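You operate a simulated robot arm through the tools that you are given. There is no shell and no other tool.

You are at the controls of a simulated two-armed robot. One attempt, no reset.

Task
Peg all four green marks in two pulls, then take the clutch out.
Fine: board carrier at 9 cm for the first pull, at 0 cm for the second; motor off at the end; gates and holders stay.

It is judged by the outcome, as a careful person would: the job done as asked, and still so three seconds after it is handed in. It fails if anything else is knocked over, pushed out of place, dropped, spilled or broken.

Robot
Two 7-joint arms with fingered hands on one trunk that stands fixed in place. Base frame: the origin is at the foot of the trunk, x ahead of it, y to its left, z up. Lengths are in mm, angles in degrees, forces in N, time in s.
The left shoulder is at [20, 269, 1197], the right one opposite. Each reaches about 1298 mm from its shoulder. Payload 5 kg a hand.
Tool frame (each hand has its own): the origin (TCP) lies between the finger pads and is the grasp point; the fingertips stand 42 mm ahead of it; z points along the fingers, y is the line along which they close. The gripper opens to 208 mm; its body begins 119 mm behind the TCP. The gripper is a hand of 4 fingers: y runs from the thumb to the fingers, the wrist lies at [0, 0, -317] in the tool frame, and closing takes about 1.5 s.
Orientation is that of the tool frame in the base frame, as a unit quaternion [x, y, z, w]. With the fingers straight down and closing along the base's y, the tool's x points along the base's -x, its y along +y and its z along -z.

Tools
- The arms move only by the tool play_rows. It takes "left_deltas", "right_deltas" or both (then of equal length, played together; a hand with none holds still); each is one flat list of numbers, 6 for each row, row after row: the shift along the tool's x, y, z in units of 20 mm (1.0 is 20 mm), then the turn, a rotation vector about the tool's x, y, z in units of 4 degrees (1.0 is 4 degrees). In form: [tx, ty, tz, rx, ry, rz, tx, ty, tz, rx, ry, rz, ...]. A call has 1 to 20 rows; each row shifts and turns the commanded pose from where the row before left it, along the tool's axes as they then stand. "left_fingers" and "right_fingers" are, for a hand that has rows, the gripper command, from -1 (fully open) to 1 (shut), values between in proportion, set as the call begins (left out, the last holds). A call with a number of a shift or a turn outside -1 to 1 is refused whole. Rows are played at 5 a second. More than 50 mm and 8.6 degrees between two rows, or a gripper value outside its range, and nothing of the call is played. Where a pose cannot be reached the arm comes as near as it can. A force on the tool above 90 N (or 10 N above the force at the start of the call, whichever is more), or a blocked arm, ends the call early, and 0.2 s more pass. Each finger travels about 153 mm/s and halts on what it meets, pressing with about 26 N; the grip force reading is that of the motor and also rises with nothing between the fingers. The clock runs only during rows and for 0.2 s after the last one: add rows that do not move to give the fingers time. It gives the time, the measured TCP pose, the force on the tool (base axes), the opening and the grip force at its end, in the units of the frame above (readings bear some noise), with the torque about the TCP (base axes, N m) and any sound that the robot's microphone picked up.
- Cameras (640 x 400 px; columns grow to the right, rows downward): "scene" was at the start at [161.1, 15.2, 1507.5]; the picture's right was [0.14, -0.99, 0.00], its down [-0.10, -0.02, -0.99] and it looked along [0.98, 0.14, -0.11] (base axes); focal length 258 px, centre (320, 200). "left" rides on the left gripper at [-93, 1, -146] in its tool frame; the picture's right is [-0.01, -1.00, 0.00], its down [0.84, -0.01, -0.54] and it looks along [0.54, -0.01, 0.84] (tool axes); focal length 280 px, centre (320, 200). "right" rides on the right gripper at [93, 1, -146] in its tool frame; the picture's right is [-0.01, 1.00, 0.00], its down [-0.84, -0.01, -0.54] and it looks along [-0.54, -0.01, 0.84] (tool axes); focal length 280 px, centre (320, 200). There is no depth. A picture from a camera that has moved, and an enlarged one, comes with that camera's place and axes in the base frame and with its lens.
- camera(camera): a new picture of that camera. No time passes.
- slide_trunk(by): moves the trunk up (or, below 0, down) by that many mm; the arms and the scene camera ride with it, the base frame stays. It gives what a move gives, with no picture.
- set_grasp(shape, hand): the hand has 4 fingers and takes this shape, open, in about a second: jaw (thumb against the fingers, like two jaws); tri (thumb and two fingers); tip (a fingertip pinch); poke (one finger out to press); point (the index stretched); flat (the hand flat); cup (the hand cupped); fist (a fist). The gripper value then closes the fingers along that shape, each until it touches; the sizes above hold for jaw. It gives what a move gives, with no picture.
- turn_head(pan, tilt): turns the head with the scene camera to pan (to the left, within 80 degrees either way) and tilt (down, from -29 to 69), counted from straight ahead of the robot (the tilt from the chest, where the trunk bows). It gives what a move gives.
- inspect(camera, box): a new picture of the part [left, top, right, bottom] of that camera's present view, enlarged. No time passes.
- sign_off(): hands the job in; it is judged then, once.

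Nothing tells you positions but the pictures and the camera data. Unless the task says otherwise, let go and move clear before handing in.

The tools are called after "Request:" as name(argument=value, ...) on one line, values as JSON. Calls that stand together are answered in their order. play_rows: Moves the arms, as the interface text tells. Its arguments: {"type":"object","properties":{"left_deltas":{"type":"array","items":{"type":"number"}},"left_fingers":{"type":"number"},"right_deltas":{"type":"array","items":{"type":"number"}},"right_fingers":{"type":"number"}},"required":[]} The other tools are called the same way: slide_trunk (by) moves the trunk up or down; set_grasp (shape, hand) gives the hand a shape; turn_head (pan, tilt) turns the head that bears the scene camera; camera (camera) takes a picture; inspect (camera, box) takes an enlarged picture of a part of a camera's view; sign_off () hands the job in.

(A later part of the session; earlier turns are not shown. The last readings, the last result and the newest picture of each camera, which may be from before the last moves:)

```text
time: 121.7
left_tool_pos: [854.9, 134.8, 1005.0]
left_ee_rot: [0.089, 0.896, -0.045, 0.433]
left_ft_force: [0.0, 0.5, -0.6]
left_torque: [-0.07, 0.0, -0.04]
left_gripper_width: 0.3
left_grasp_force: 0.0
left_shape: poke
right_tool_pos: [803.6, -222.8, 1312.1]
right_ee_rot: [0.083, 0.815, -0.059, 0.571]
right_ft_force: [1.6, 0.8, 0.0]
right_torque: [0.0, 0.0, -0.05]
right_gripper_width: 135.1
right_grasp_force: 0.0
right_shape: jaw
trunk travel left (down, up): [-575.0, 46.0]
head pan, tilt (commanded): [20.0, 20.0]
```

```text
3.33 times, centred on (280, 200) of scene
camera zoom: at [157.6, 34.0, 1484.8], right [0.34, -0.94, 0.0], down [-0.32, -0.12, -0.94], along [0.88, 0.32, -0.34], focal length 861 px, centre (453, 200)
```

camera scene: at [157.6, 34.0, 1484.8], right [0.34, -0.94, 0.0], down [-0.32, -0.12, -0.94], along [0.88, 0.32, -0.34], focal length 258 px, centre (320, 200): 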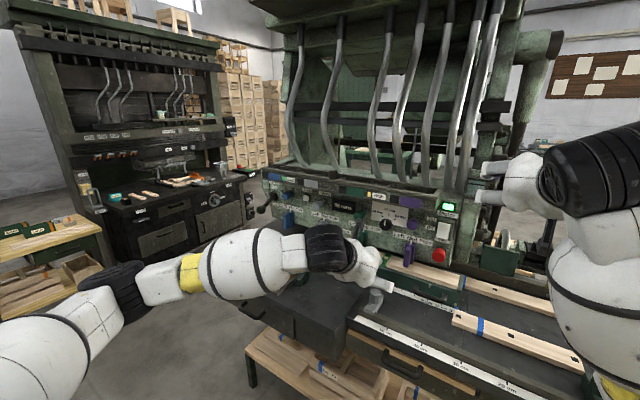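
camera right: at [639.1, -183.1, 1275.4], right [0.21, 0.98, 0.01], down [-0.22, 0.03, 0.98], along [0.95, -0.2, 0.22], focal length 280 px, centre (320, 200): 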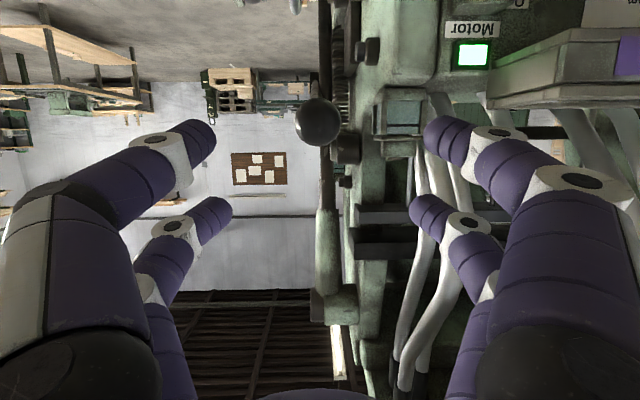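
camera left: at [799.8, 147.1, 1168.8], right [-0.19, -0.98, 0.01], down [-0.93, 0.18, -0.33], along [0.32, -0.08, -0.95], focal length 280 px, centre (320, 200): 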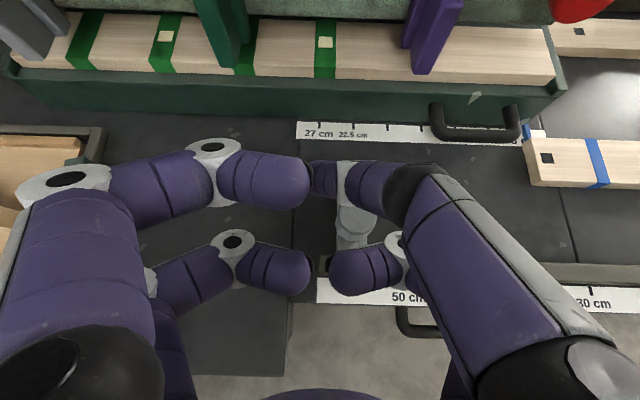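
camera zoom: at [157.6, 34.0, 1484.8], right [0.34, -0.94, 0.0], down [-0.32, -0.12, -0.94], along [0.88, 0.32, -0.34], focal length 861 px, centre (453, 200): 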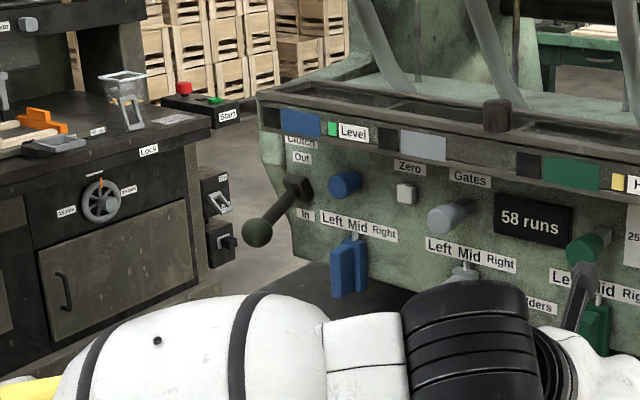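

The lever stays up and the right hand is clear. I'll check the pegs with the left camera and look closely at the clutch lever.

Request:
camera(camera="left")

Request:
inspect(camera="left", box=[0, 0, 360, 130])

Request:
inspect(camera="scene", box=[255, 170, 315, 225])

```text
taken
camera left: at [799.9, 147.2, 1168.5], right [-0.19, -0.98, 0.01], down [-0.93, 0.18, -0.33], along [0.32, -0.08, -0.95], focal length 280 px, centre (320, 200)
```

left: 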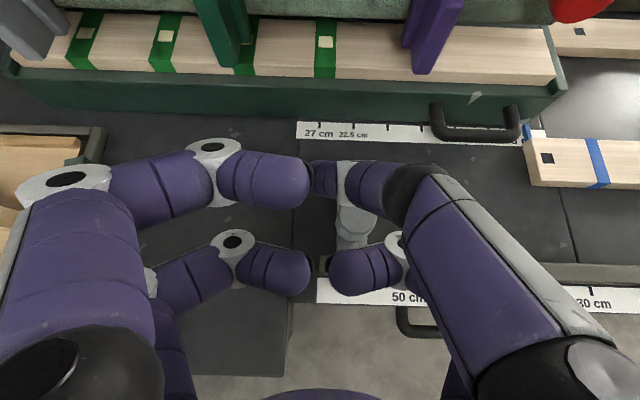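

```text
1.78 times, centred on (180, 65) of left
camera zoom: at [799.9, 147.2, 1168.5], right [-0.19, -0.98, 0.01], down [-0.93, 0.18, -0.33], along [0.32, -0.08, -0.95], focal length 498 px, centre (569, 440)
```

zoom: 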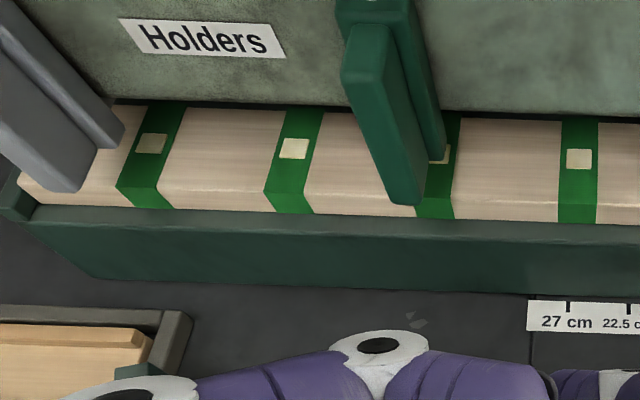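

```text
7.27 times, centred on (285, 198) of scene
camera zoom: at [157.6, 34.0, 1484.8], right [0.34, -0.94, 0.0], down [-0.32, -0.12, -0.94], along [0.88, 0.32, -0.34], focal length 1879 px, centre (574, 218)
```

zoom: 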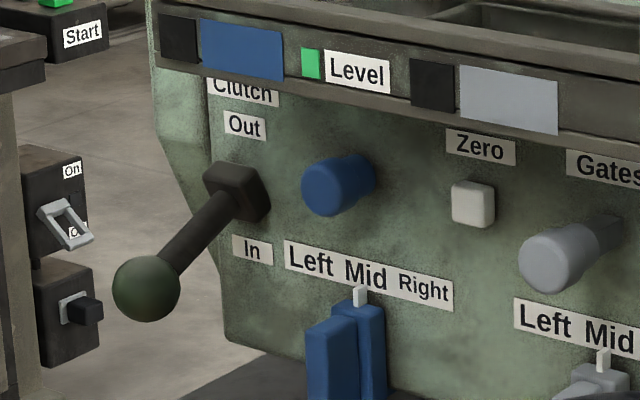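

All four green marks now carry a peg. The clutch lever sits at "In": hub near [1147, 625, 1088], ball near [1064, 641, 1053], so it must swing up for "Out"; I'll move the left hand there, turning it to point straight forward.

Request:
play_rows(left_deltas=[-0.16, 1, -1, 0, 0, 0, -0.16, 1, -1, 0, 0, 0, -0.16, 1, -1, 0, 0, 0, -0.16, 1, -1, 0, 0, 0, -0.16, 1, -1, 0, 0, 0, 0, 1, 0, 0, -1, 0, 0, 1, 0, 0, -1, 0, 0, 1, 0, 0, -1, 0, 0, 1, 0, 0, -1, 0, 0, 1, 0, 0, -1, 0, 0, 1, 0, 0, -1, 0, 0, 1, 0, 0, -1, 0, 0, 1, 0, 0, -1, 0, 0, 1, 0, 0, -1, 0, 0, 1, 0, 0, -0.5, 0, 0, 1, 0, 0, 0, 0, 0, 1, 0, 0, 0, 0, 0, 1, 0, 0, 0, 0, 0, 1, 0, 0, 0, 0, 0, 1, 0, 0, 0, 0])

Request:
camera(camera="left")

Request:
camera(camera="scene")

```text
time: 125.9
left_tool_pos: [866.8, 541.0, 1078.2]
left_ee_rot: [0.071, 0.706, -0.072, 0.701]
left_ft_force: [-0.5, 0.2, 0.1]
left_torque: [-0.01, -0.03, -0.02]
left_gripper_width: 0.1
left_grasp_force: 0.1
left_shape: poke
right_tool_pos: [803.6, -222.6, 1314.3]
right_ee_rot: [0.084, 0.815, -0.059, 0.571]
right_ft_force: [0.6, 0.2, 0.8]
right_torque: [-0.02, -0.01, 0.01]
right_gripper_width: 135.3
right_grasp_force: 0.1
right_shape: jaw
trunk travel left (down, up): [-575.0, 46.0]
head pan, tilt (commanded): [20.0, 20.0]
```

```text
taken
camera left: at [724.2, 569.7, 1172.6], right [-0.2, -0.98, 0.02], down [-0.54, 0.09, -0.84], along [0.82, -0.18, -0.54], focal length 280 px, centre (320, 200)
```

left: 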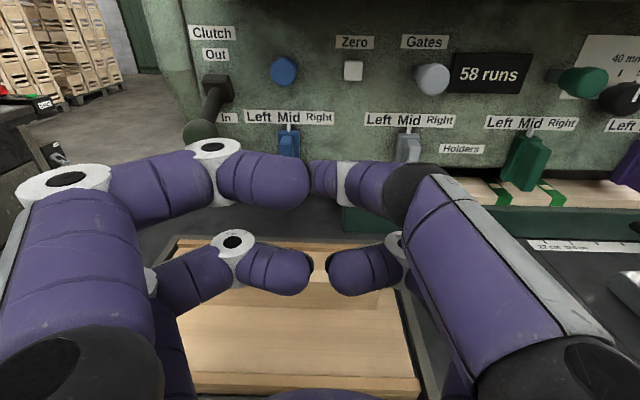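

```text
taken
camera scene: at [157.1, 33.7, 1484.9], right [0.34, -0.94, 0.0], down [-0.32, -0.12, -0.94], along [0.88, 0.32, -0.34], focal length 258 px, centre (320, 200)
```

scene: 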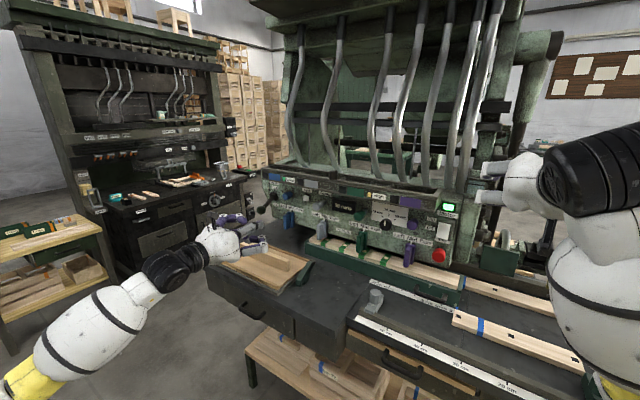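

The left hand points forward with the clutch ball ahead-left, refined to [1058, 637, 1058]. I'll line the hand up 130 mm in front of the ball and change it to the jaw shape there.

Request:
play_rows(left_deltas=[0.143, 0.954, 0.27, 0, 0, 0, 0.143, 0.954, 0.27, 0, 0, 0, 0.143, 0.954, 0.27, 0, 0, 0, 0.143, 0.954, 0.27, 0, 0, 0, 0.143, 0.954, 0.27, 0, 0, 0, 0.143, 0.954, 0.27, 0, 0, 0, 0.143, 0.954, 0.27, 0, 0, 0])

Request:
set_grasp(hand="left", shape="jaw")

Request:
play_rows(left_deltas=[0, 0, 0, 0, 0, 0, 0, 0, 0, 0, 0, 0, 0, 0, 0, 0, 0, 0, 0, 0, 0, 0, 0, 0, 0, 0, 0, 0, 0, 0], left_fingers=0)

Request:
camera(camera="left")

Request:
inspect(camera="scene", box=[190, 160, 330, 290])

```text
time: 127.5
left_tool_pos: [930.3, 663.9, 1057.9]
left_ee_rot: [0.07, 0.706, -0.071, 0.701]
left_ft_force: [-0.5, 0.2, -0.3]
left_torque: [0.0, -0.07, 0.02]
left_gripper_width: 0.0
left_grasp_force: 0.1
left_shape: poke
right_tool_pos: [804.0, -222.2, 1313.1]
right_ee_rot: [0.084, 0.815, -0.059, 0.57]
right_ft_force: [0.2, -0.5, -1.0]
right_torque: [0.02, -0.02, -0.02]
right_gripper_width: 135.2
right_grasp_force: 0.0
right_shape: jaw
trunk travel left (down, up): [-575.0, 46.0]
head pan, tilt (commanded): [20.0, 20.0]
```

```text
time: 128.4
left_tool_pos: [930.9, 663.3, 1058.2]
left_ee_rot: [0.071, 0.706, -0.072, 0.701]
left_ft_force: [0.3, 0.3, -0.4]
left_torque: [0.03, 0.0, -0.04]
left_gripper_width: 208.1
left_grasp_force: 0.1
left_shape: jaw
right_tool_pos: [804.5, -223.0, 1312.5]
right_ee_rot: [0.083, 0.815, -0.058, 0.571]
right_ft_force: [-0.2, 0.8, -0.2]
right_torque: [-0.01, 0.01, -0.02]
right_gripper_width: 135.2
right_grasp_force: 0.1
right_shape: jaw
trunk travel left (down, up): [-575.0, 46.0]
head pan, tilt (commanded): [20.0, 20.0]
```

```text
time: 129.6
left_tool_pos: [929.4, 664.3, 1058.3]
left_ee_rot: [0.07, 0.706, -0.071, 0.701]
left_ft_force: [-0.3, 0.5, 0.4]
left_torque: [0.03, 0.0, 0.0]
left_gripper_width: 104.8
left_grasp_force: 0.1
left_shape: jaw
right_tool_pos: [804.5, -222.4, 1313.1]
right_ee_rot: [0.083, 0.815, -0.058, 0.571]
right_ft_force: [0.4, -0.3, 0.2]
right_torque: [-0.03, 0.0, -0.01]
right_gripper_width: 135.2
right_grasp_force: 0.0
right_shape: jaw
trunk travel left (down, up): [-575.0, 46.0]
head pan, tilt (commanded): [20.0, 20.0]
```

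```text
taken
camera left: at [788.1, 693.4, 1152.0], right [-0.2, -0.98, 0.02], down [-0.54, 0.09, -0.84], along [0.82, -0.18, -0.54], focal length 280 px, centre (320, 200)
```

left: 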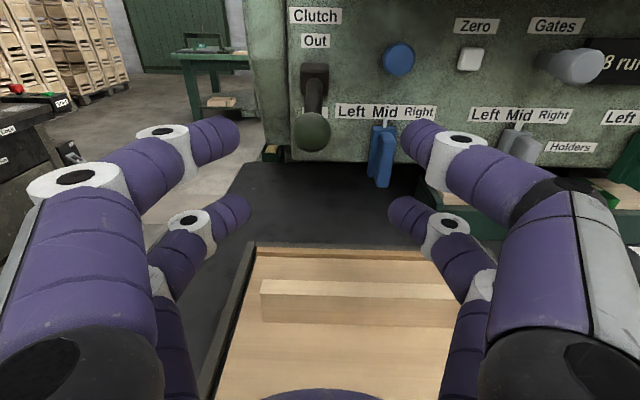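

```text
3.08 times, centred on (260, 225) of scene
camera zoom: at [157.4, 33.7, 1484.9], right [0.34, -0.94, 0.0], down [-0.32, -0.12, -0.94], along [0.88, 0.32, -0.34], focal length 795 px, centre (505, 123)
```

zoom: 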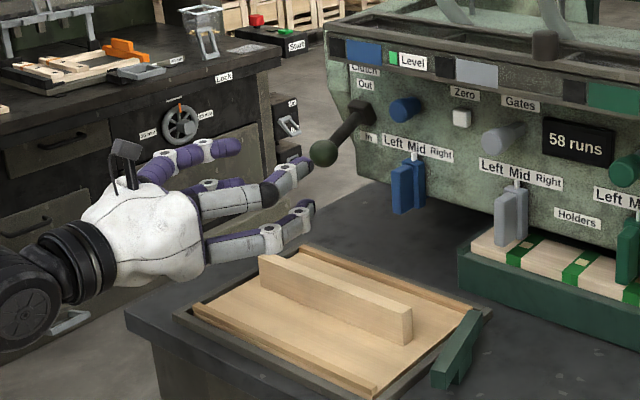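

The ball is straight ahead, about 140 mm in front of the left TCP. I'll advance 105 mm and look again.

Request:
play_rows(left_deltas=[0, 0.03, 0.9, 0, 0, 0, 0, 0.03, 0.9, 0, 0, 0, 0, 0.03, 0.9, 0, 0, 0, 0, 0.03, 0.9, 0, 0, 0, 0, 0.03, 0.9, 0, 0, 0, 0, 0, 0.75, 0, 0, 0])

Request:
camera(camera="left")

Request:
inspect(camera="scene", box=[230, 160, 330, 240])

```text
time: 131.0
left_tool_pos: [1033.6, 646.7, 1057.4]
left_ee_rot: [0.07, 0.706, -0.072, 0.701]
left_ft_force: [-0.2, 0.6, -0.4]
left_torque: [-0.03, -0.01, 0.03]
left_gripper_width: 104.7
left_grasp_force: 0.1
left_shape: jaw
right_tool_pos: [804.1, -222.8, 1313.2]
right_ee_rot: [0.082, 0.815, -0.058, 0.571]
right_ft_force: [0.4, 0.2, 0.6]
right_torque: [-0.06, -0.01, 0.03]
right_gripper_width: 135.2
right_grasp_force: 0.0
right_shape: jaw
trunk travel left (down, up): [-575.0, 46.0]
head pan, tilt (commanded): [20.0, 20.0]
```

```text
taken
camera left: at [892.2, 676.3, 1151.3], right [-0.2, -0.98, 0.02], down [-0.54, 0.09, -0.84], along [0.82, -0.18, -0.54], focal length 280 px, centre (320, 200)
```

left: 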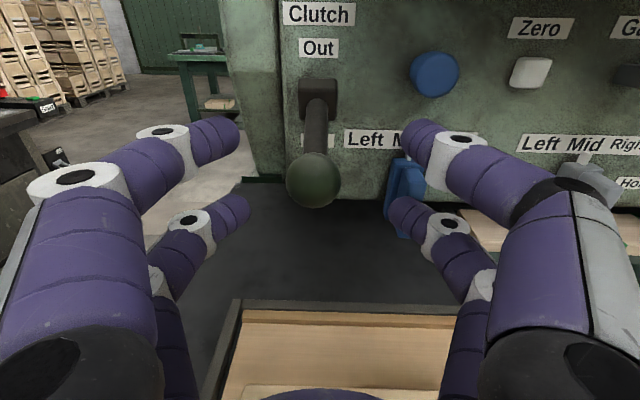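

```text
5.00 times, centred on (280, 200) of scene
camera zoom: at [157.5, 33.6, 1484.9], right [0.34, -0.94, 0.0], down [-0.32, -0.12, -0.94], along [0.88, 0.32, -0.34], focal length 1292 px, centre (520, 200)
```

zoom: 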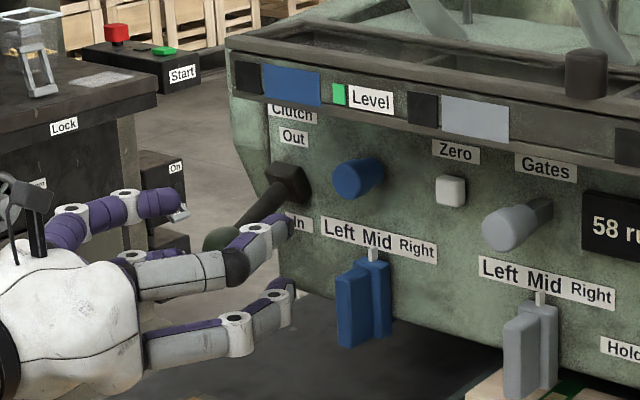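

The ball is 36 mm ahead, slightly lower and left. I'll close that gap and close the fingers around it.

Request:
play_rows(left_deltas=[0.16, 0.125, 0.9, 0, 0, 0, 0.16, 0.125, 0.85, 0, 0, 0, 0, 0, 0, 0, 0, 0])

Request:
camera(camera="left")

Request:
inspect(camera="scene", box=[230, 160, 330, 240])

```text
time: 131.8
left_tool_pos: [1069.2, 644.1, 1051.4]
left_ee_rot: [0.07, 0.706, -0.071, 0.701]
left_ft_force: [-0.8, 0.2, 0.4]
left_torque: [0.03, 0.01, 0.01]
left_gripper_width: 104.7
left_grasp_force: 0.1
left_shape: jaw
right_tool_pos: [804.3, -221.6, 1312.4]
right_ee_rot: [0.083, 0.815, -0.059, 0.571]
right_ft_force: [0.2, 0.4, 0.0]
right_torque: [0.03, -0.03, 0.0]
right_gripper_width: 135.0
right_grasp_force: 0.0
right_shape: jaw
trunk travel left (down, up): [-575.0, 46.0]
head pan, tilt (commanded): [20.0, 20.0]
```

```text
taken
camera left: at [926.8, 673.5, 1144.7], right [-0.2, -0.98, 0.02], down [-0.54, 0.09, -0.84], along [0.82, -0.18, -0.54], focal length 280 px, centre (320, 200)
```

left: 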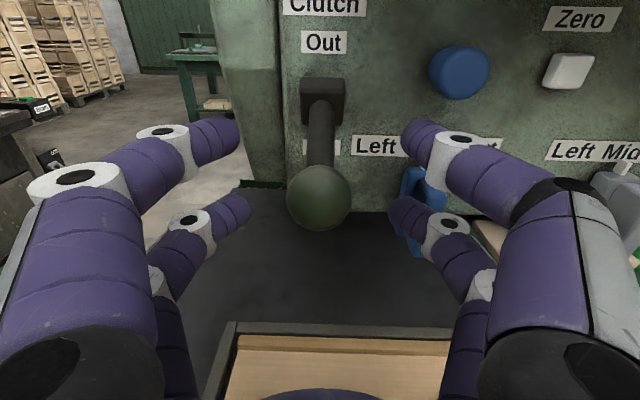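

```text
5.00 times, centred on (280, 200) of scene
camera zoom: at [157.2, 33.7, 1484.9], right [0.34, -0.94, 0.0], down [-0.32, -0.12, -0.94], along [0.88, 0.32, -0.34], focal length 1292 px, centre (520, 200)
```

zoom: 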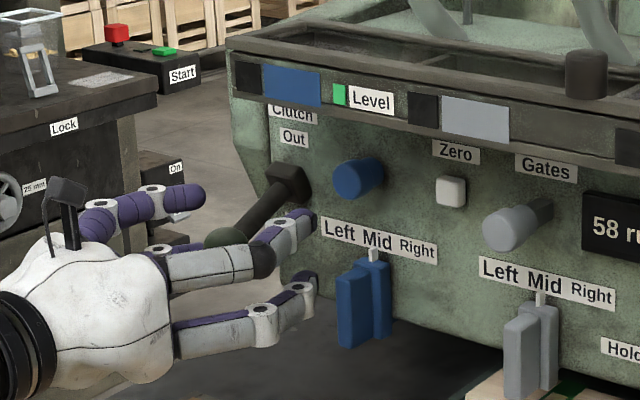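

The ball is now right at the grasp point. Closing the left fingers on it.

Request:
play_rows(left_deltas=[0, 0, 0, 0, 0, 0, 0, 0, 0, 0, 0, 0, 0, 0, 0, 0, 0, 0, 0, 0, 0, 0, 0, 0, 0, 0, 0, 0, 0, 0, 0, 0, 0, 0, 0, 0], left_fingers=1)

Request:
camera(camera="left")

Request:
inspect(camera="scene", box=[230, 160, 330, 240])

```text
time: 133.2
left_tool_pos: [1069.0, 644.2, 1053.0]
left_ee_rot: [0.07, 0.705, -0.071, 0.702]
left_ft_force: [1.4, 3.8, 9.5]
left_torque: [-0.14, -0.33, 0.19]
left_gripper_width: 0.1
left_grasp_force: 26.4
left_shape: jaw
right_tool_pos: [803.3, -222.2, 1314.1]
right_ee_rot: [0.083, 0.815, -0.058, 0.571]
right_ft_force: [0.1, -1.3, 0.1]
right_torque: [-0.01, -0.01, -0.01]
right_gripper_width: 135.4
right_grasp_force: 0.2
right_shape: jaw
trunk travel left (down, up): [-575.0, 46.0]
head pan, tilt (commanded): [20.0, 20.0]
```

```text
taken
camera left: at [926.1, 673.9, 1146.2], right [-0.2, -0.98, 0.02], down [-0.53, 0.09, -0.84], along [0.82, -0.18, -0.54], focal length 280 px, centre (320, 200)
```

left: 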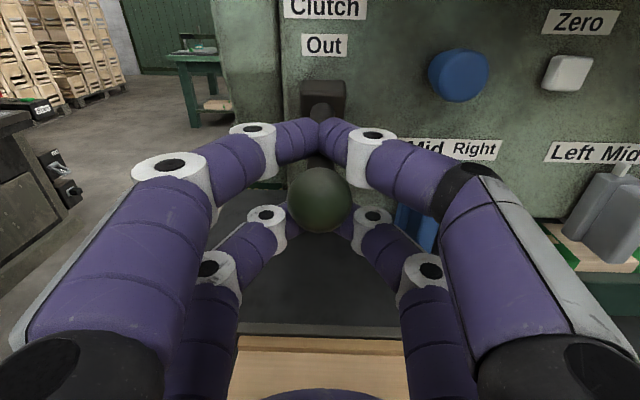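

```text
5.00 times, centred on (280, 200) of scene
camera zoom: at [156.7, 33.5, 1485.1], right [0.34, -0.94, 0.0], down [-0.32, -0.12, -0.94], along [0.88, 0.32, -0.34], focal length 1292 px, centre (520, 200)
```

zoom: 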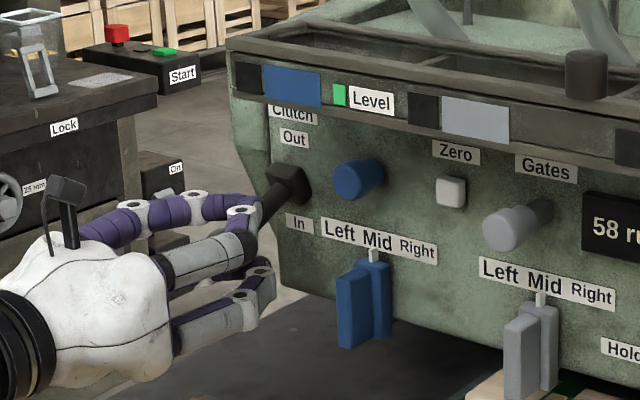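

The ball is caged. Now I lift it along its arc toward "Out", first about 36 mm, checking force.

Request:
play_rows(left_deltas=[-0.411, 0, -0.183, 0, 0.5, 0, -0.423, 0, -0.154, 0, 0.5, 0, -0.432, 0, -0.127, 0, 0.5, 0, -0.439, 0, -0.097, 0, 0.5, 0])

Request:
camera(camera="left")

Request:
inspect(camera="scene", box=[230, 160, 330, 240])

```text
time: 134.2
left_tool_pos: [1061.2, 646.2, 1086.9]
left_ee_rot: [0.076, 0.753, -0.067, 0.65]
left_ft_force: [0.1, 0.3, -1.0]
left_torque: [0.0, -0.02, 0.05]
left_gripper_width: 0.0
left_grasp_force: 26.2
left_shape: jaw
right_tool_pos: [805.0, -222.9, 1312.5]
right_ee_rot: [0.084, 0.815, -0.059, 0.571]
right_ft_force: [0.2, 0.0, 0.5]
right_torque: [0.0, 0.03, 0.04]
right_gripper_width: 135.2
right_grasp_force: 0.1
right_shape: jaw
trunk travel left (down, up): [-575.0, 46.0]
head pan, tilt (commanded): [20.0, 20.0]
```

```text
taken
camera left: at [932.5, 672.3, 1198.5], right [-0.2, -0.98, 0.02], down [-0.65, 0.12, -0.75], along [0.74, -0.16, -0.66], focal length 280 px, centre (320, 200)
```

left: 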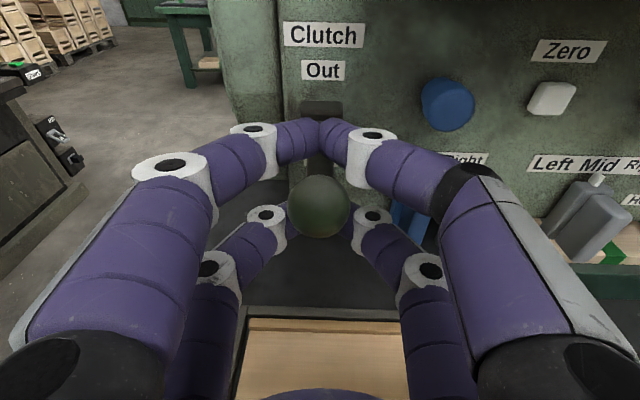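

```text
5.00 times, centred on (280, 200) of scene
camera zoom: at [157.2, 33.5, 1485.0], right [0.34, -0.94, 0.0], down [-0.32, -0.12, -0.94], along [0.88, 0.32, -0.34], focal length 1292 px, centre (520, 200)
```

zoom: 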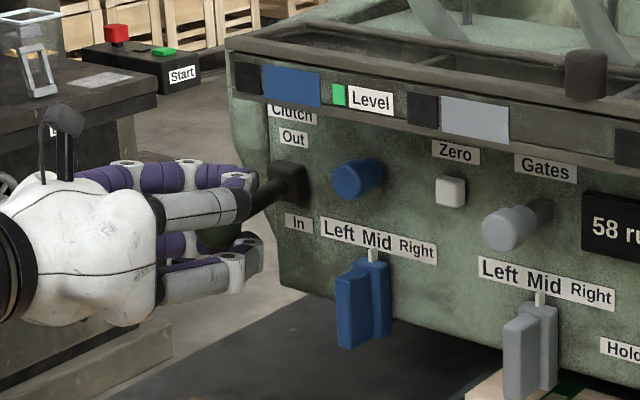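

The lever follows easily and is near horizontal. Continuing up.

Request:
play_rows(left_deltas=[-0.445, 0, -0.067, 0, 0.5, 0, -0.448, 0, -0.038, 0, 0.5, 0, -0.45, 0, -0.008, 0, 0.5, 0, -0.449, 0, 0.024, 0, 0.5, 0])

Request:
camera(camera="left")

Request:
inspect(camera="scene", box=[230, 160, 330, 240])

```text
time: 135.2
left_tool_pos: [1067.8, 643.7, 1121.4]
left_ee_rot: [0.08, 0.796, -0.061, 0.596]
left_ft_force: [-0.2, 0.8, -0.7]
left_torque: [0.09, 0.0, 0.05]
left_gripper_width: 0.1
left_grasp_force: 26.2
left_shape: jaw
right_tool_pos: [804.1, -224.0, 1313.7]
right_ee_rot: [0.083, 0.815, -0.058, 0.571]
right_ft_force: [-0.2, -0.4, 0.0]
right_torque: [0.02, -0.05, 0.02]
right_gripper_width: 135.1
right_grasp_force: 0.1
right_shape: jaw
trunk travel left (down, up): [-575.0, 46.0]
head pan, tilt (commanded): [20.0, 20.0]
```

```text
taken
camera left: at [954.8, 667.9, 1251.0], right [-0.2, -0.98, 0.02], down [-0.74, 0.14, -0.66], along [0.64, -0.14, -0.75], focal length 280 px, centre (320, 200)
```

left: 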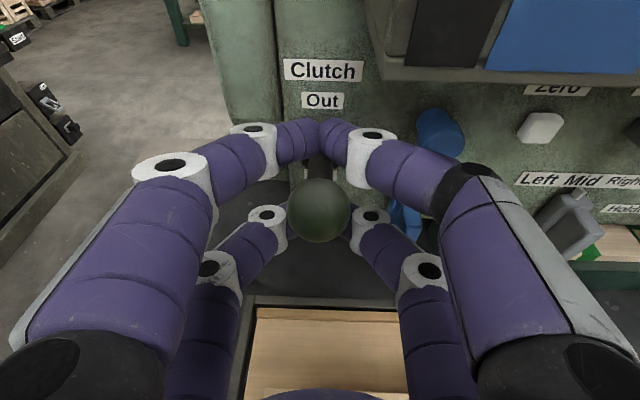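

```text
5.00 times, centred on (280, 200) of scene
camera zoom: at [157.4, 33.5, 1484.9], right [0.34, -0.94, 0.0], down [-0.32, -0.12, -0.94], along [0.88, 0.32, -0.34], focal length 1292 px, centre (520, 200)
```

zoom: 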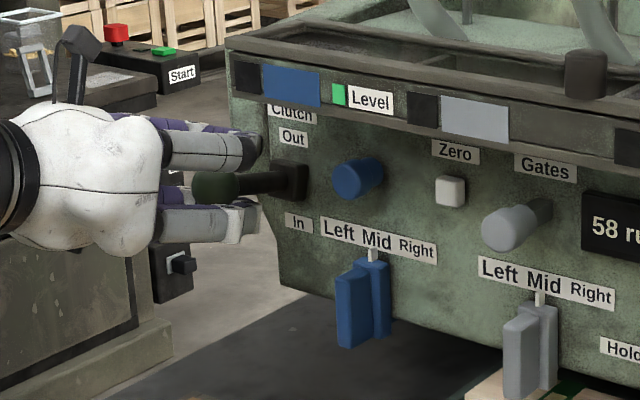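

Still little resistance, lever slightly above horizontal. I continue up in small steps to find its end position.

Request:
play_rows(left_deltas=[-0.446, 0, 0.054, 0, 0.5, 0, -0.442, 0, 0.086, 0, 0.5, 0])

Request:
camera(camera="left")

Request:
inspect(camera="scene", box=[230, 150, 330, 230])

```text
time: 135.8
left_tool_pos: [1074.7, 641.9, 1135.6]
left_ee_rot: [0.082, 0.817, -0.059, 0.567]
left_ft_force: [0.3, 0.7, -0.5]
left_torque: [0.03, 0.02, 0.03]
left_gripper_width: 0.0
left_grasp_force: 26.0
left_shape: jaw
right_tool_pos: [803.6, -221.9, 1312.9]
right_ee_rot: [0.083, 0.815, -0.059, 0.571]
right_ft_force: [0.0, -0.1, -0.5]
right_torque: [0.02, -0.02, 0.0]
right_gripper_width: 135.1
right_grasp_force: 0.1
right_shape: jaw
trunk travel left (down, up): [-575.0, 46.0]
head pan, tilt (commanded): [20.0, 20.0]
```

```text
taken
camera left: at [971.9, 664.4, 1274.2], right [-0.19, -0.98, 0.02], down [-0.79, 0.15, -0.6], along [0.59, -0.13, -0.8], focal length 280 px, centre (320, 200)
```

left: 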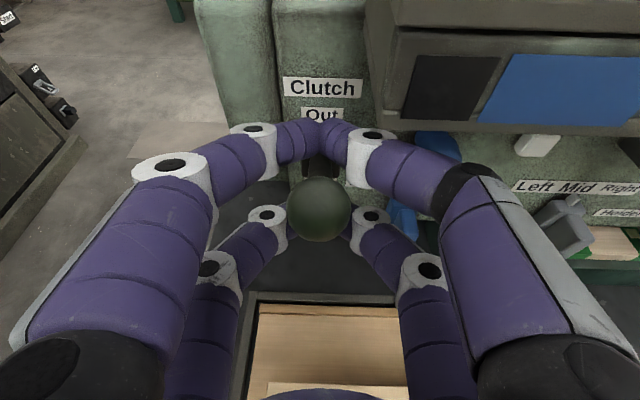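

```text
5.00 times, centred on (280, 190) of scene
camera zoom: at [157.4, 33.5, 1484.9], right [0.34, -0.94, 0.0], down [-0.32, -0.12, -0.94], along [0.88, 0.32, -0.34], focal length 1292 px, centre (520, 250)
```

zoom: 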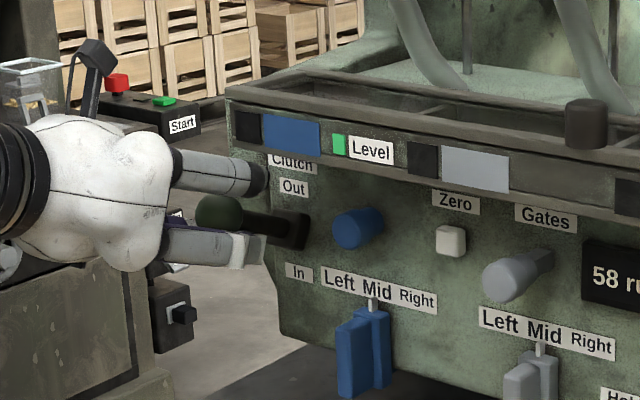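

The lever now points up about 25° above horizontal, mirroring its former position. I'll nudge 4 mm more to see whether it meets its end stop.

Request:
play_rows(left_deltas=[-0.18, 0, 0.05, 0, 0.2, 0, 0, 0, 0, 0, 0, 0])

Request:
camera(camera="left")

Request:
inspect(camera="left", box=[220, 60, 460, 260])

```text
time: 136.4
left_tool_pos: [1076.9, 642.4, 1138.0]
left_ee_rot: [0.082, 0.821, -0.058, 0.562]
left_ft_force: [-7.7, -0.8, -7.9]
left_torque: [0.03, 0.43, -0.02]
left_gripper_width: 0.0
left_grasp_force: 26.3
left_shape: jaw
right_tool_pos: [805.0, -222.4, 1312.8]
right_ee_rot: [0.083, 0.815, -0.059, 0.571]
right_ft_force: [0.7, -0.1, -0.4]
right_torque: [0.0, 0.01, 0.04]
right_gripper_width: 135.2
right_grasp_force: 0.2
right_shape: jaw
trunk travel left (down, up): [-575.0, 46.0]
head pan, tilt (commanded): [20.0, 20.0]
```

```text
taken
camera left: at [976.0, 664.2, 1277.3], right [-0.19, -0.98, 0.02], down [-0.79, 0.15, -0.59], along [0.58, -0.13, -0.81], focal length 280 px, centre (320, 200)
```

left: 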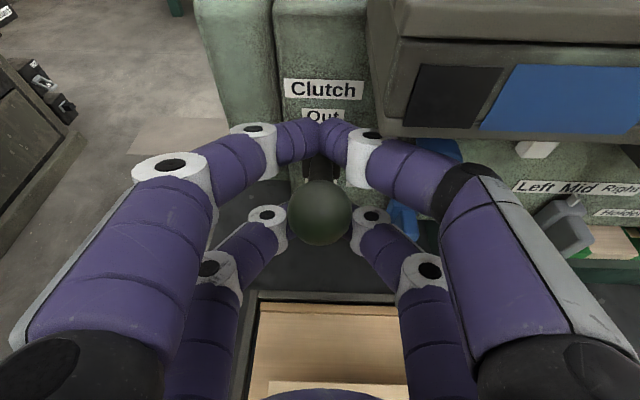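

```text
2.00 times, centred on (340, 160) of left
camera zoom: at [976.0, 664.2, 1277.3], right [-0.19, -0.98, 0.02], down [-0.79, 0.15, -0.59], along [0.58, -0.13, -0.81], focal length 561 px, centre (280, 280)
```

zoom: 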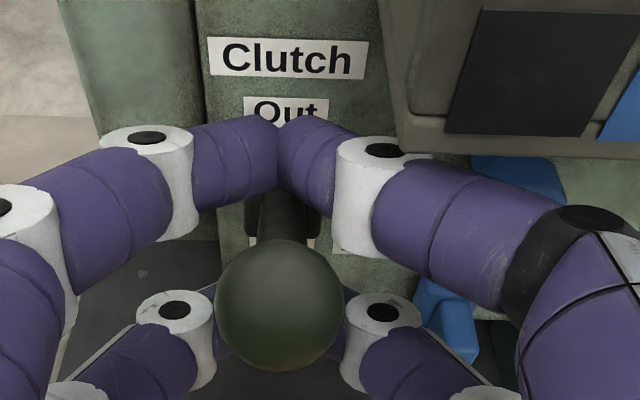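

The hand meets a centred resistance (about 8 N down and back), so the lever is at its "Out" end stop. I'll relax slightly, open the fingers just enough to clear the ball, and check that the lever stays.

Request:
play_rows(left_deltas=[0.1, 0, -0.03, 0, -0.1, 0, 0, 0, 0, 0, 0, 0, 0, 0, 0, 0, 0, 0, 0, 0, 0, 0, 0, 0], left_fingers=0.38)

Request:
camera(camera="left")

Request:
inspect(camera="scene", box=[230, 150, 330, 230])

```text
time: 137.4
left_tool_pos: [1075.3, 643.4, 1137.1]
left_ee_rot: [0.082, 0.819, -0.058, 0.565]
left_ft_force: [0.0, 0.1, -0.6]
left_torque: [-0.02, -0.03, -0.03]
left_gripper_width: 63.9
left_grasp_force: 0.1
left_shape: jaw
right_tool_pos: [803.1, -223.0, 1312.0]
right_ee_rot: [0.083, 0.815, -0.058, 0.57]
right_ft_force: [1.1, -0.2, 0.7]
right_torque: [-0.04, -0.01, -0.01]
right_gripper_width: 135.3
right_grasp_force: 0.0
right_shape: jaw
trunk travel left (down, up): [-575.0, 46.0]
head pan, tilt (commanded): [20.0, 20.0]
```

```text
taken
camera left: at [973.9, 664.5, 1276.3], right [-0.19, -0.98, 0.02], down [-0.79, 0.15, -0.6], along [0.58, -0.13, -0.8], focal length 280 px, centre (320, 200)
```

left: 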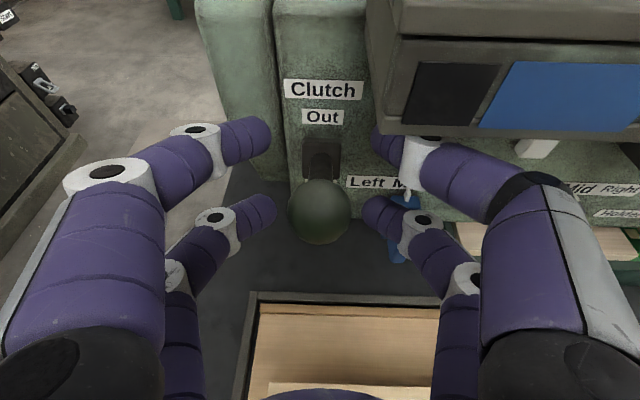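

```text
5.00 times, centred on (280, 190) of scene
camera zoom: at [157.7, 33.8, 1484.9], right [0.34, -0.94, 0.0], down [-0.32, -0.12, -0.94], along [0.88, 0.32, -0.34], focal length 1292 px, centre (520, 250)
```

zoom: 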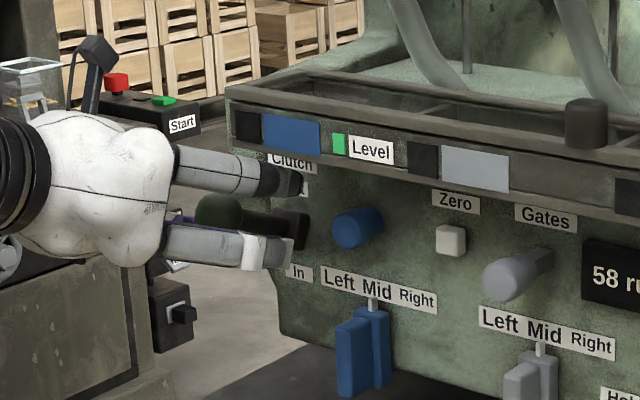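

The lever stays up at "Out" with the fingers open. I back the left hand straight away horizontally, keeping clear of the tray lip above.

Request:
play_rows(left_deltas=[0.3, 0, -0.72, 0, 0, 0, 0.3, 0, -0.75, 0, 0, 0, 0.28, 0, -0.75, 0, 0, 0, 0.28, 0, -0.75, 0, 0, 0, 0.28, 0, -0.75, 0, 0, 0, 0.28, 0, -0.75, 0, 0, 0, 0.28, 0, -0.75, 0, 0, 0, 0.28, 0, -0.75, 0, 0, 0, 0, 0, -1, 0, 0, 0, 0, 0, -1, 0, 0, 0])

Request:
camera(camera="left")

Request:
inspect(camera="scene", box=[230, 150, 330, 230])

```text
time: 139.6
left_tool_pos: [913.7, 675.6, 1152.5]
left_ee_rot: [0.082, 0.819, -0.058, 0.565]
left_ft_force: [-0.7, -0.2, -0.3]
left_torque: [-0.01, 0.0, 0.02]
left_gripper_width: 64.1
left_grasp_force: 0.2
left_shape: jaw
right_tool_pos: [802.6, -221.5, 1313.8]
right_ee_rot: [0.083, 0.815, -0.059, 0.571]
right_ft_force: [-0.4, 0.4, 0.0]
right_torque: [-0.03, -0.03, -0.03]
right_gripper_width: 135.3
right_grasp_force: 0.1
right_shape: jaw
trunk travel left (down, up): [-575.0, 46.0]
head pan, tilt (commanded): [20.0, 20.0]
```

```text
taken
camera left: at [811.5, 696.8, 1290.8], right [-0.19, -0.98, 0.02], down [-0.79, 0.15, -0.6], along [0.58, -0.13, -0.8], focal length 280 px, centre (320, 200)
```

left: 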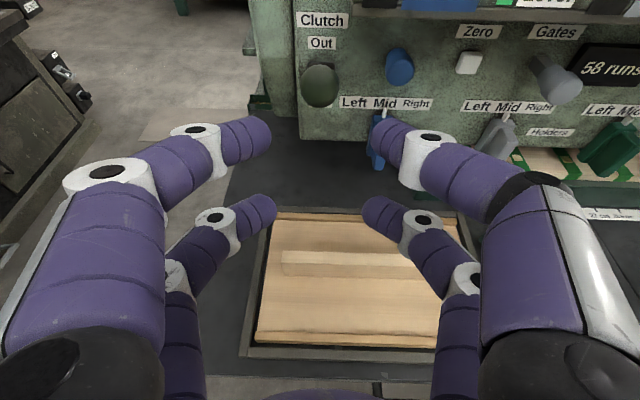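

```text
5.00 times, centred on (280, 190) of scene
camera zoom: at [157.0, 33.7, 1485.0], right [0.34, -0.94, 0.0], down [-0.32, -0.12, -0.94], along [0.88, 0.32, -0.34], focal length 1292 px, centre (520, 250)
```

zoom: 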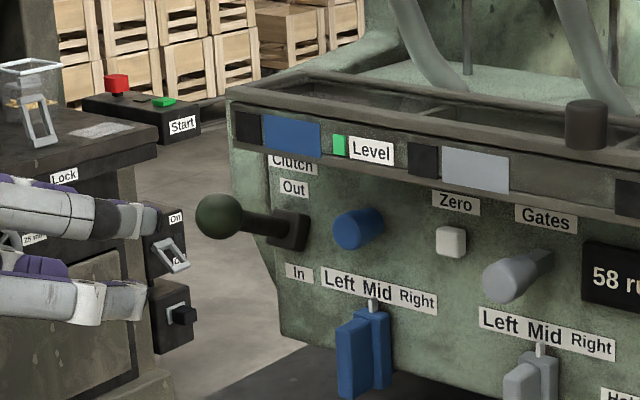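

The clutch lever now stands up at "Out". Next the motor switch: I'll give the right hand the poke shape and bring it in front of the On/Off switch on the right of the panel.

Request:
set_grasp(hand="right", shape="poke")

Request:
play_rows(right_deltas=[0.855, 0.725, 0.311, 0, -1, 0, 0.875, 0.725, 0.251, 0, -1, 0, 0.89, 0.725, 0.189, 0, -1, 0, 0.901, 0.725, 0.127, 0, -1, 0, 0.908, 0.725, 0.063, 0, -1, 0, 0.91, 0.725, 0, 0, 0, 0, 0.91, 0.725, 0, 0, 0, 0, 0.91, 0.725, 0, 0, 0, 0, 0.91, 0.725, 0, 0, 0, 0, 0.91, 0.725, 0, 0, 0, 0, 0.91, 0.725, 0, 0, 0, 0, 0.91, 0.725, 0, 0, 0, 0])

Request:
camera(camera="right")

Request:
turn_head(pan=0, tilt=22)

Request:
camera(camera="scene")

Request:
inspect(camera="scene", box=[320, 150, 420, 250])

```text
time: 140.5
left_tool_pos: [915.5, 676.1, 1150.5]
left_ee_rot: [0.082, 0.819, -0.058, 0.565]
left_ft_force: [0.2, 0.6, 0.0]
left_torque: [0.02, -0.03, -0.02]
left_gripper_width: 64.0
left_grasp_force: 0.0
left_shape: jaw
right_tool_pos: [803.6, -222.7, 1313.4]
right_ee_rot: [0.084, 0.814, -0.059, 0.571]
right_ft_force: [-0.6, 0.1, -0.2]
right_torque: [-0.01, 0.02, 0.01]
right_gripper_width: 0.0
right_grasp_force: 0.1
right_shape: poke
trunk travel left (down, up): [-575.0, 46.0]
head pan, tilt (commanded): [20.0, 20.0]
```

```text
time: 143.1
left_tool_pos: [913.3, 675.6, 1150.4]
left_ee_rot: [0.082, 0.819, -0.059, 0.565]
left_ft_force: [-0.3, 0.6, 0.9]
left_torque: [0.0, -0.03, 0.01]
left_gripper_width: 64.4
left_grasp_force: 0.1
left_shape: jaw
right_tool_pos: [840.6, -50.9, 1093.8]
right_ee_rot: [0.072, 0.703, -0.073, 0.704]
right_ft_force: [-0.2, -0.6, 0.3]
right_torque: [-0.04, 0.06, 0.0]
right_gripper_width: 0.1
right_grasp_force: 0.1
right_shape: poke
trunk travel left (down, up): [-575.0, 46.0]
head pan, tilt (commanded): [20.0, 20.0]
```

```text
taken
camera right: at [697.8, -20.8, 1000.3], right [0.2, 0.98, 0.01], down [-0.53, 0.1, 0.84], along [0.82, -0.18, 0.54], focal length 280 px, centre (320, 200)
```

right: 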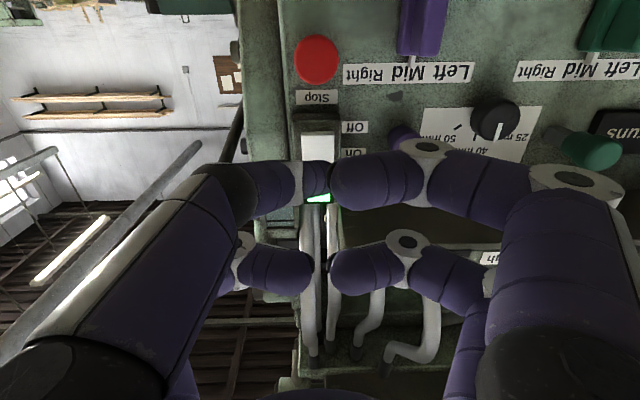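

```text
time: 143.9
left_tool_pos: [914.4, 675.3, 1152.5]
left_ee_rot: [0.082, 0.819, -0.058, 0.565]
left_ft_force: [0.1, -0.2, 0.5]
left_torque: [0.02, 0.0, 0.02]
left_gripper_width: 64.2
left_grasp_force: 0.2
left_shape: jaw
right_tool_pos: [839.6, -53.0, 1095.2]
right_ee_rot: [0.072, 0.703, -0.073, 0.703]
right_ft_force: [-0.3, 0.0, -0.4]
right_torque: [-0.02, 0.01, 0.04]
right_gripper_width: 0.1
right_grasp_force: 0.0
right_shape: poke
trunk travel left (down, up): [-575.0, 46.0]
head pan, tilt (commanded): [0.0, 22.0]
```

```text
taken
camera scene: at [162.6, 1.8, 1481.7], right [0.0, -1.0, 0.0], down [-0.37, 0.0, -0.93], along [0.93, 0.0, -0.37], focal length 258 px, centre (320, 200)
```

scene: 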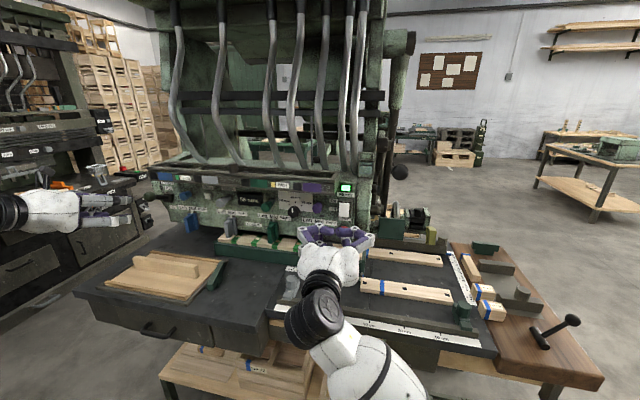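

```text
4.00 times, centred on (370, 200) of scene
camera zoom: at [162.6, 1.8, 1481.7], right [0.0, -1.0, 0.0], down [-0.37, 0.0, -0.93], along [0.93, 0.0, -0.37], focal length 1034 px, centre (120, 200)
```

zoom: 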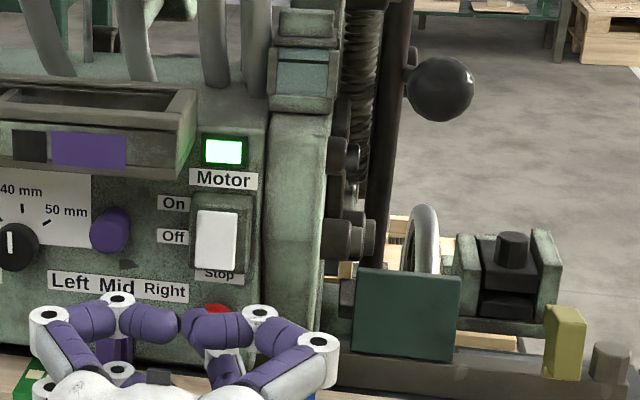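

The right camera (upside-down) shows the white switch right in line with the poke finger tip. I'll enlarge to see the switch and where its Off half is.

Request:
inspect(camera="right", box=[250, 20, 410, 220])

Request:
inspect(camera="scene", box=[350, 180, 390, 230])

```text
2.00 times, centred on (330, 120) of right
camera zoom: at [697.3, -20.9, 1000.4], right [0.2, 0.98, 0.01], down [-0.53, 0.1, 0.84], along [0.82, -0.18, 0.54], focal length 561 px, centre (300, 360)
```

zoom: 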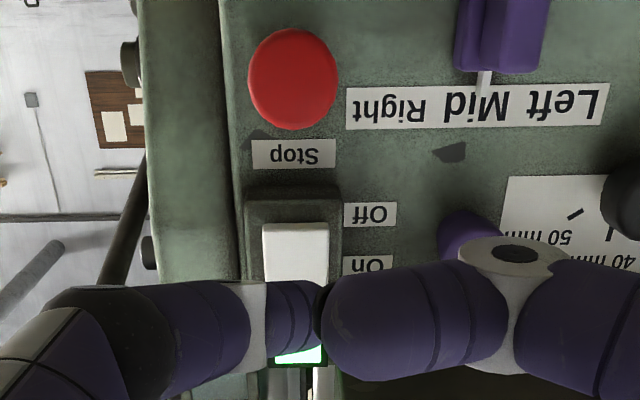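

```text
8.00 times, centred on (370, 205) of scene
camera zoom: at [162.6, 1.8, 1481.7], right [0.0, -1.0, 0.0], down [-0.37, 0.0, -0.93], along [0.93, 0.0, -0.37], focal length 2067 px, centre (-80, 160)
```

zoom: 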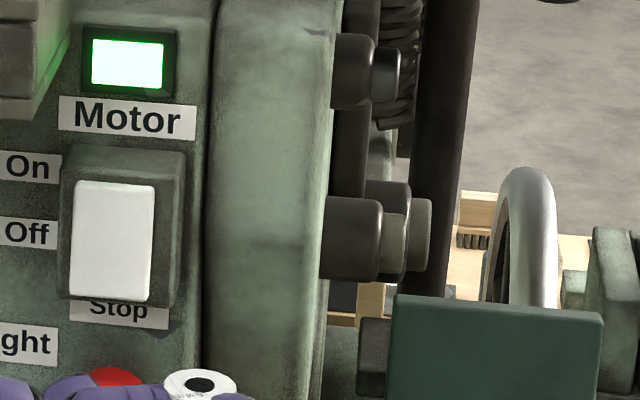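

The switch plate spans about z 1096–1150 at x≈968, with the Off half at the bottom; the tip is nearly lined up. I'll raise 7 mm and advance 70 mm toward the lower half.

Request:
play_rows(right_deltas=[-0.35, 0.05, 0.5, 0, 0, 0, 0, 0, 0.75, 0, 0, 0, 0, 0, 0.75, 0, 0, 0, 0, 0, 0.75, 0, 0, 0, 0, 0, 0.75, 0, 0, 0])

Request:
camera(camera="right")

Request:
inspect(camera="scene", box=[325, 170, 405, 230])

```text
time: 145.1
left_tool_pos: [913.5, 675.1, 1150.7]
left_ee_rot: [0.081, 0.819, -0.057, 0.565]
left_ft_force: [0.0, 0.4, -0.5]
left_torque: [-0.01, 0.02, 0.03]
left_gripper_width: 64.1
left_grasp_force: 0.0
left_shape: jaw
right_tool_pos: [908.2, -66.4, 1101.5]
right_ee_rot: [0.072, 0.703, -0.072, 0.703]
right_ft_force: [0.7, -0.6, 0.3]
right_torque: [0.01, 0.0, 0.03]
right_gripper_width: 0.0
right_grasp_force: 0.1
right_shape: poke
trunk travel left (down, up): [-575.0, 46.0]
head pan, tilt (commanded): [0.0, 22.0]
```

```text
taken
camera right: at [765.6, -34.4, 1007.9], right [0.2, 0.98, 0.01], down [-0.53, 0.1, 0.84], along [0.82, -0.18, 0.54], focal length 280 px, centre (320, 200)
```

right: 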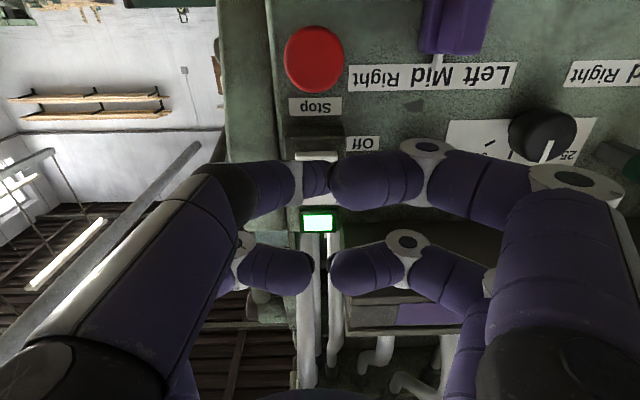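

```text
6.67 times, centred on (365, 200) of scene
camera zoom: at [162.7, 1.8, 1481.6], right [0.0, -1.0, 0.0], down [-0.37, 0.0, -0.93], along [0.93, 0.0, -0.37], focal length 1723 px, centre (20, 200)
```

zoom: 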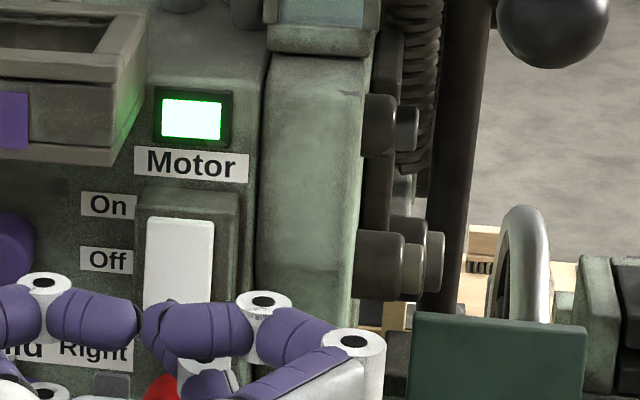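

The tip should be about 15 mm from the plate's lower half. I advance 10 mm, then in 2–3 mm steps while watching force.

Request:
play_rows(right_deltas=[-0.1, 0, 0.25, 0, 0, 0, 0, 0, 0.25, 0, 0, 0])

Request:
play_rows(right_deltas=[0, 0, 0.15, 0, 0, 0, 0, 0, 0.15, 0, 0, 0])

Request:
inspect(camera="scene", box=[325, 170, 405, 230])

Request:
inspect(camera="right", box=[250, 20, 410, 220])

```text
time: 145.7
left_tool_pos: [913.3, 674.7, 1152.6]
left_ee_rot: [0.081, 0.819, -0.058, 0.565]
left_ft_force: [0.4, 0.6, -0.2]
left_torque: [-0.01, 0.04, 0.0]
left_gripper_width: 64.0
left_grasp_force: 0.1
left_shape: jaw
right_tool_pos: [917.5, -67.2, 1103.5]
right_ee_rot: [0.071, 0.704, -0.073, 0.703]
right_ft_force: [-0.7, -0.3, 0.0]
right_torque: [0.04, 0.0, 0.0]
right_gripper_width: 0.0
right_grasp_force: 0.0
right_shape: poke
trunk travel left (down, up): [-575.0, 46.0]
head pan, tilt (commanded): [0.0, 22.0]
```

```text
time: 146.3
left_tool_pos: [913.1, 675.6, 1152.4]
left_ee_rot: [0.081, 0.819, -0.057, 0.565]
left_ft_force: [0.2, 0.1, 0.2]
left_torque: [-0.03, 0.0, -0.01]
left_gripper_width: 64.1
left_grasp_force: 0.1
left_shape: jaw
right_tool_pos: [923.5, -69.8, 1103.6]
right_ee_rot: [0.07, 0.704, -0.072, 0.703]
right_ft_force: [-16.9, -0.5, -2.8]
right_torque: [0.03, 0.15, -0.16]
right_gripper_width: 0.3
right_grasp_force: 0.0
right_shape: poke
trunk travel left (down, up): [-575.0, 46.0]
head pan, tilt (commanded): [0.0, 22.0]
```

```text
6.67 times, centred on (365, 200) of scene
camera zoom: at [161.8, 1.7, 1481.7], right [0.0, -1.0, 0.0], down [-0.37, 0.0, -0.93], along [0.93, 0.0, -0.37], focal length 1723 px, centre (20, 200)
```

zoom: 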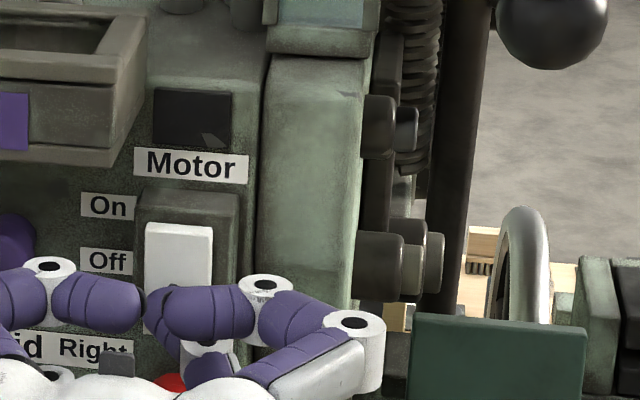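

```text
2.00 times, centred on (330, 120) of right
camera zoom: at [780.0, -37.3, 1010.1], right [0.2, 0.98, 0.01], down [-0.53, 0.1, 0.84], along [0.82, -0.18, 0.54], focal length 561 px, centre (300, 360)
```

zoom: 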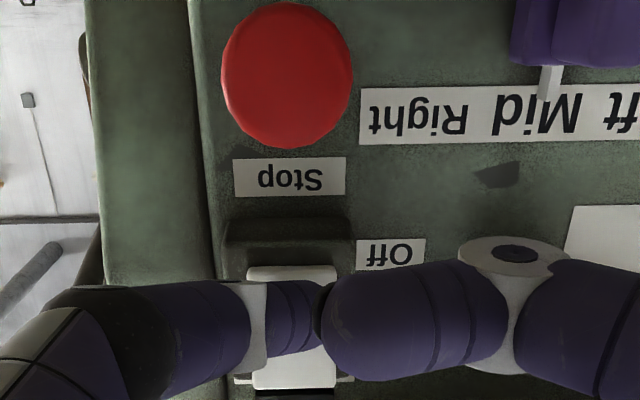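

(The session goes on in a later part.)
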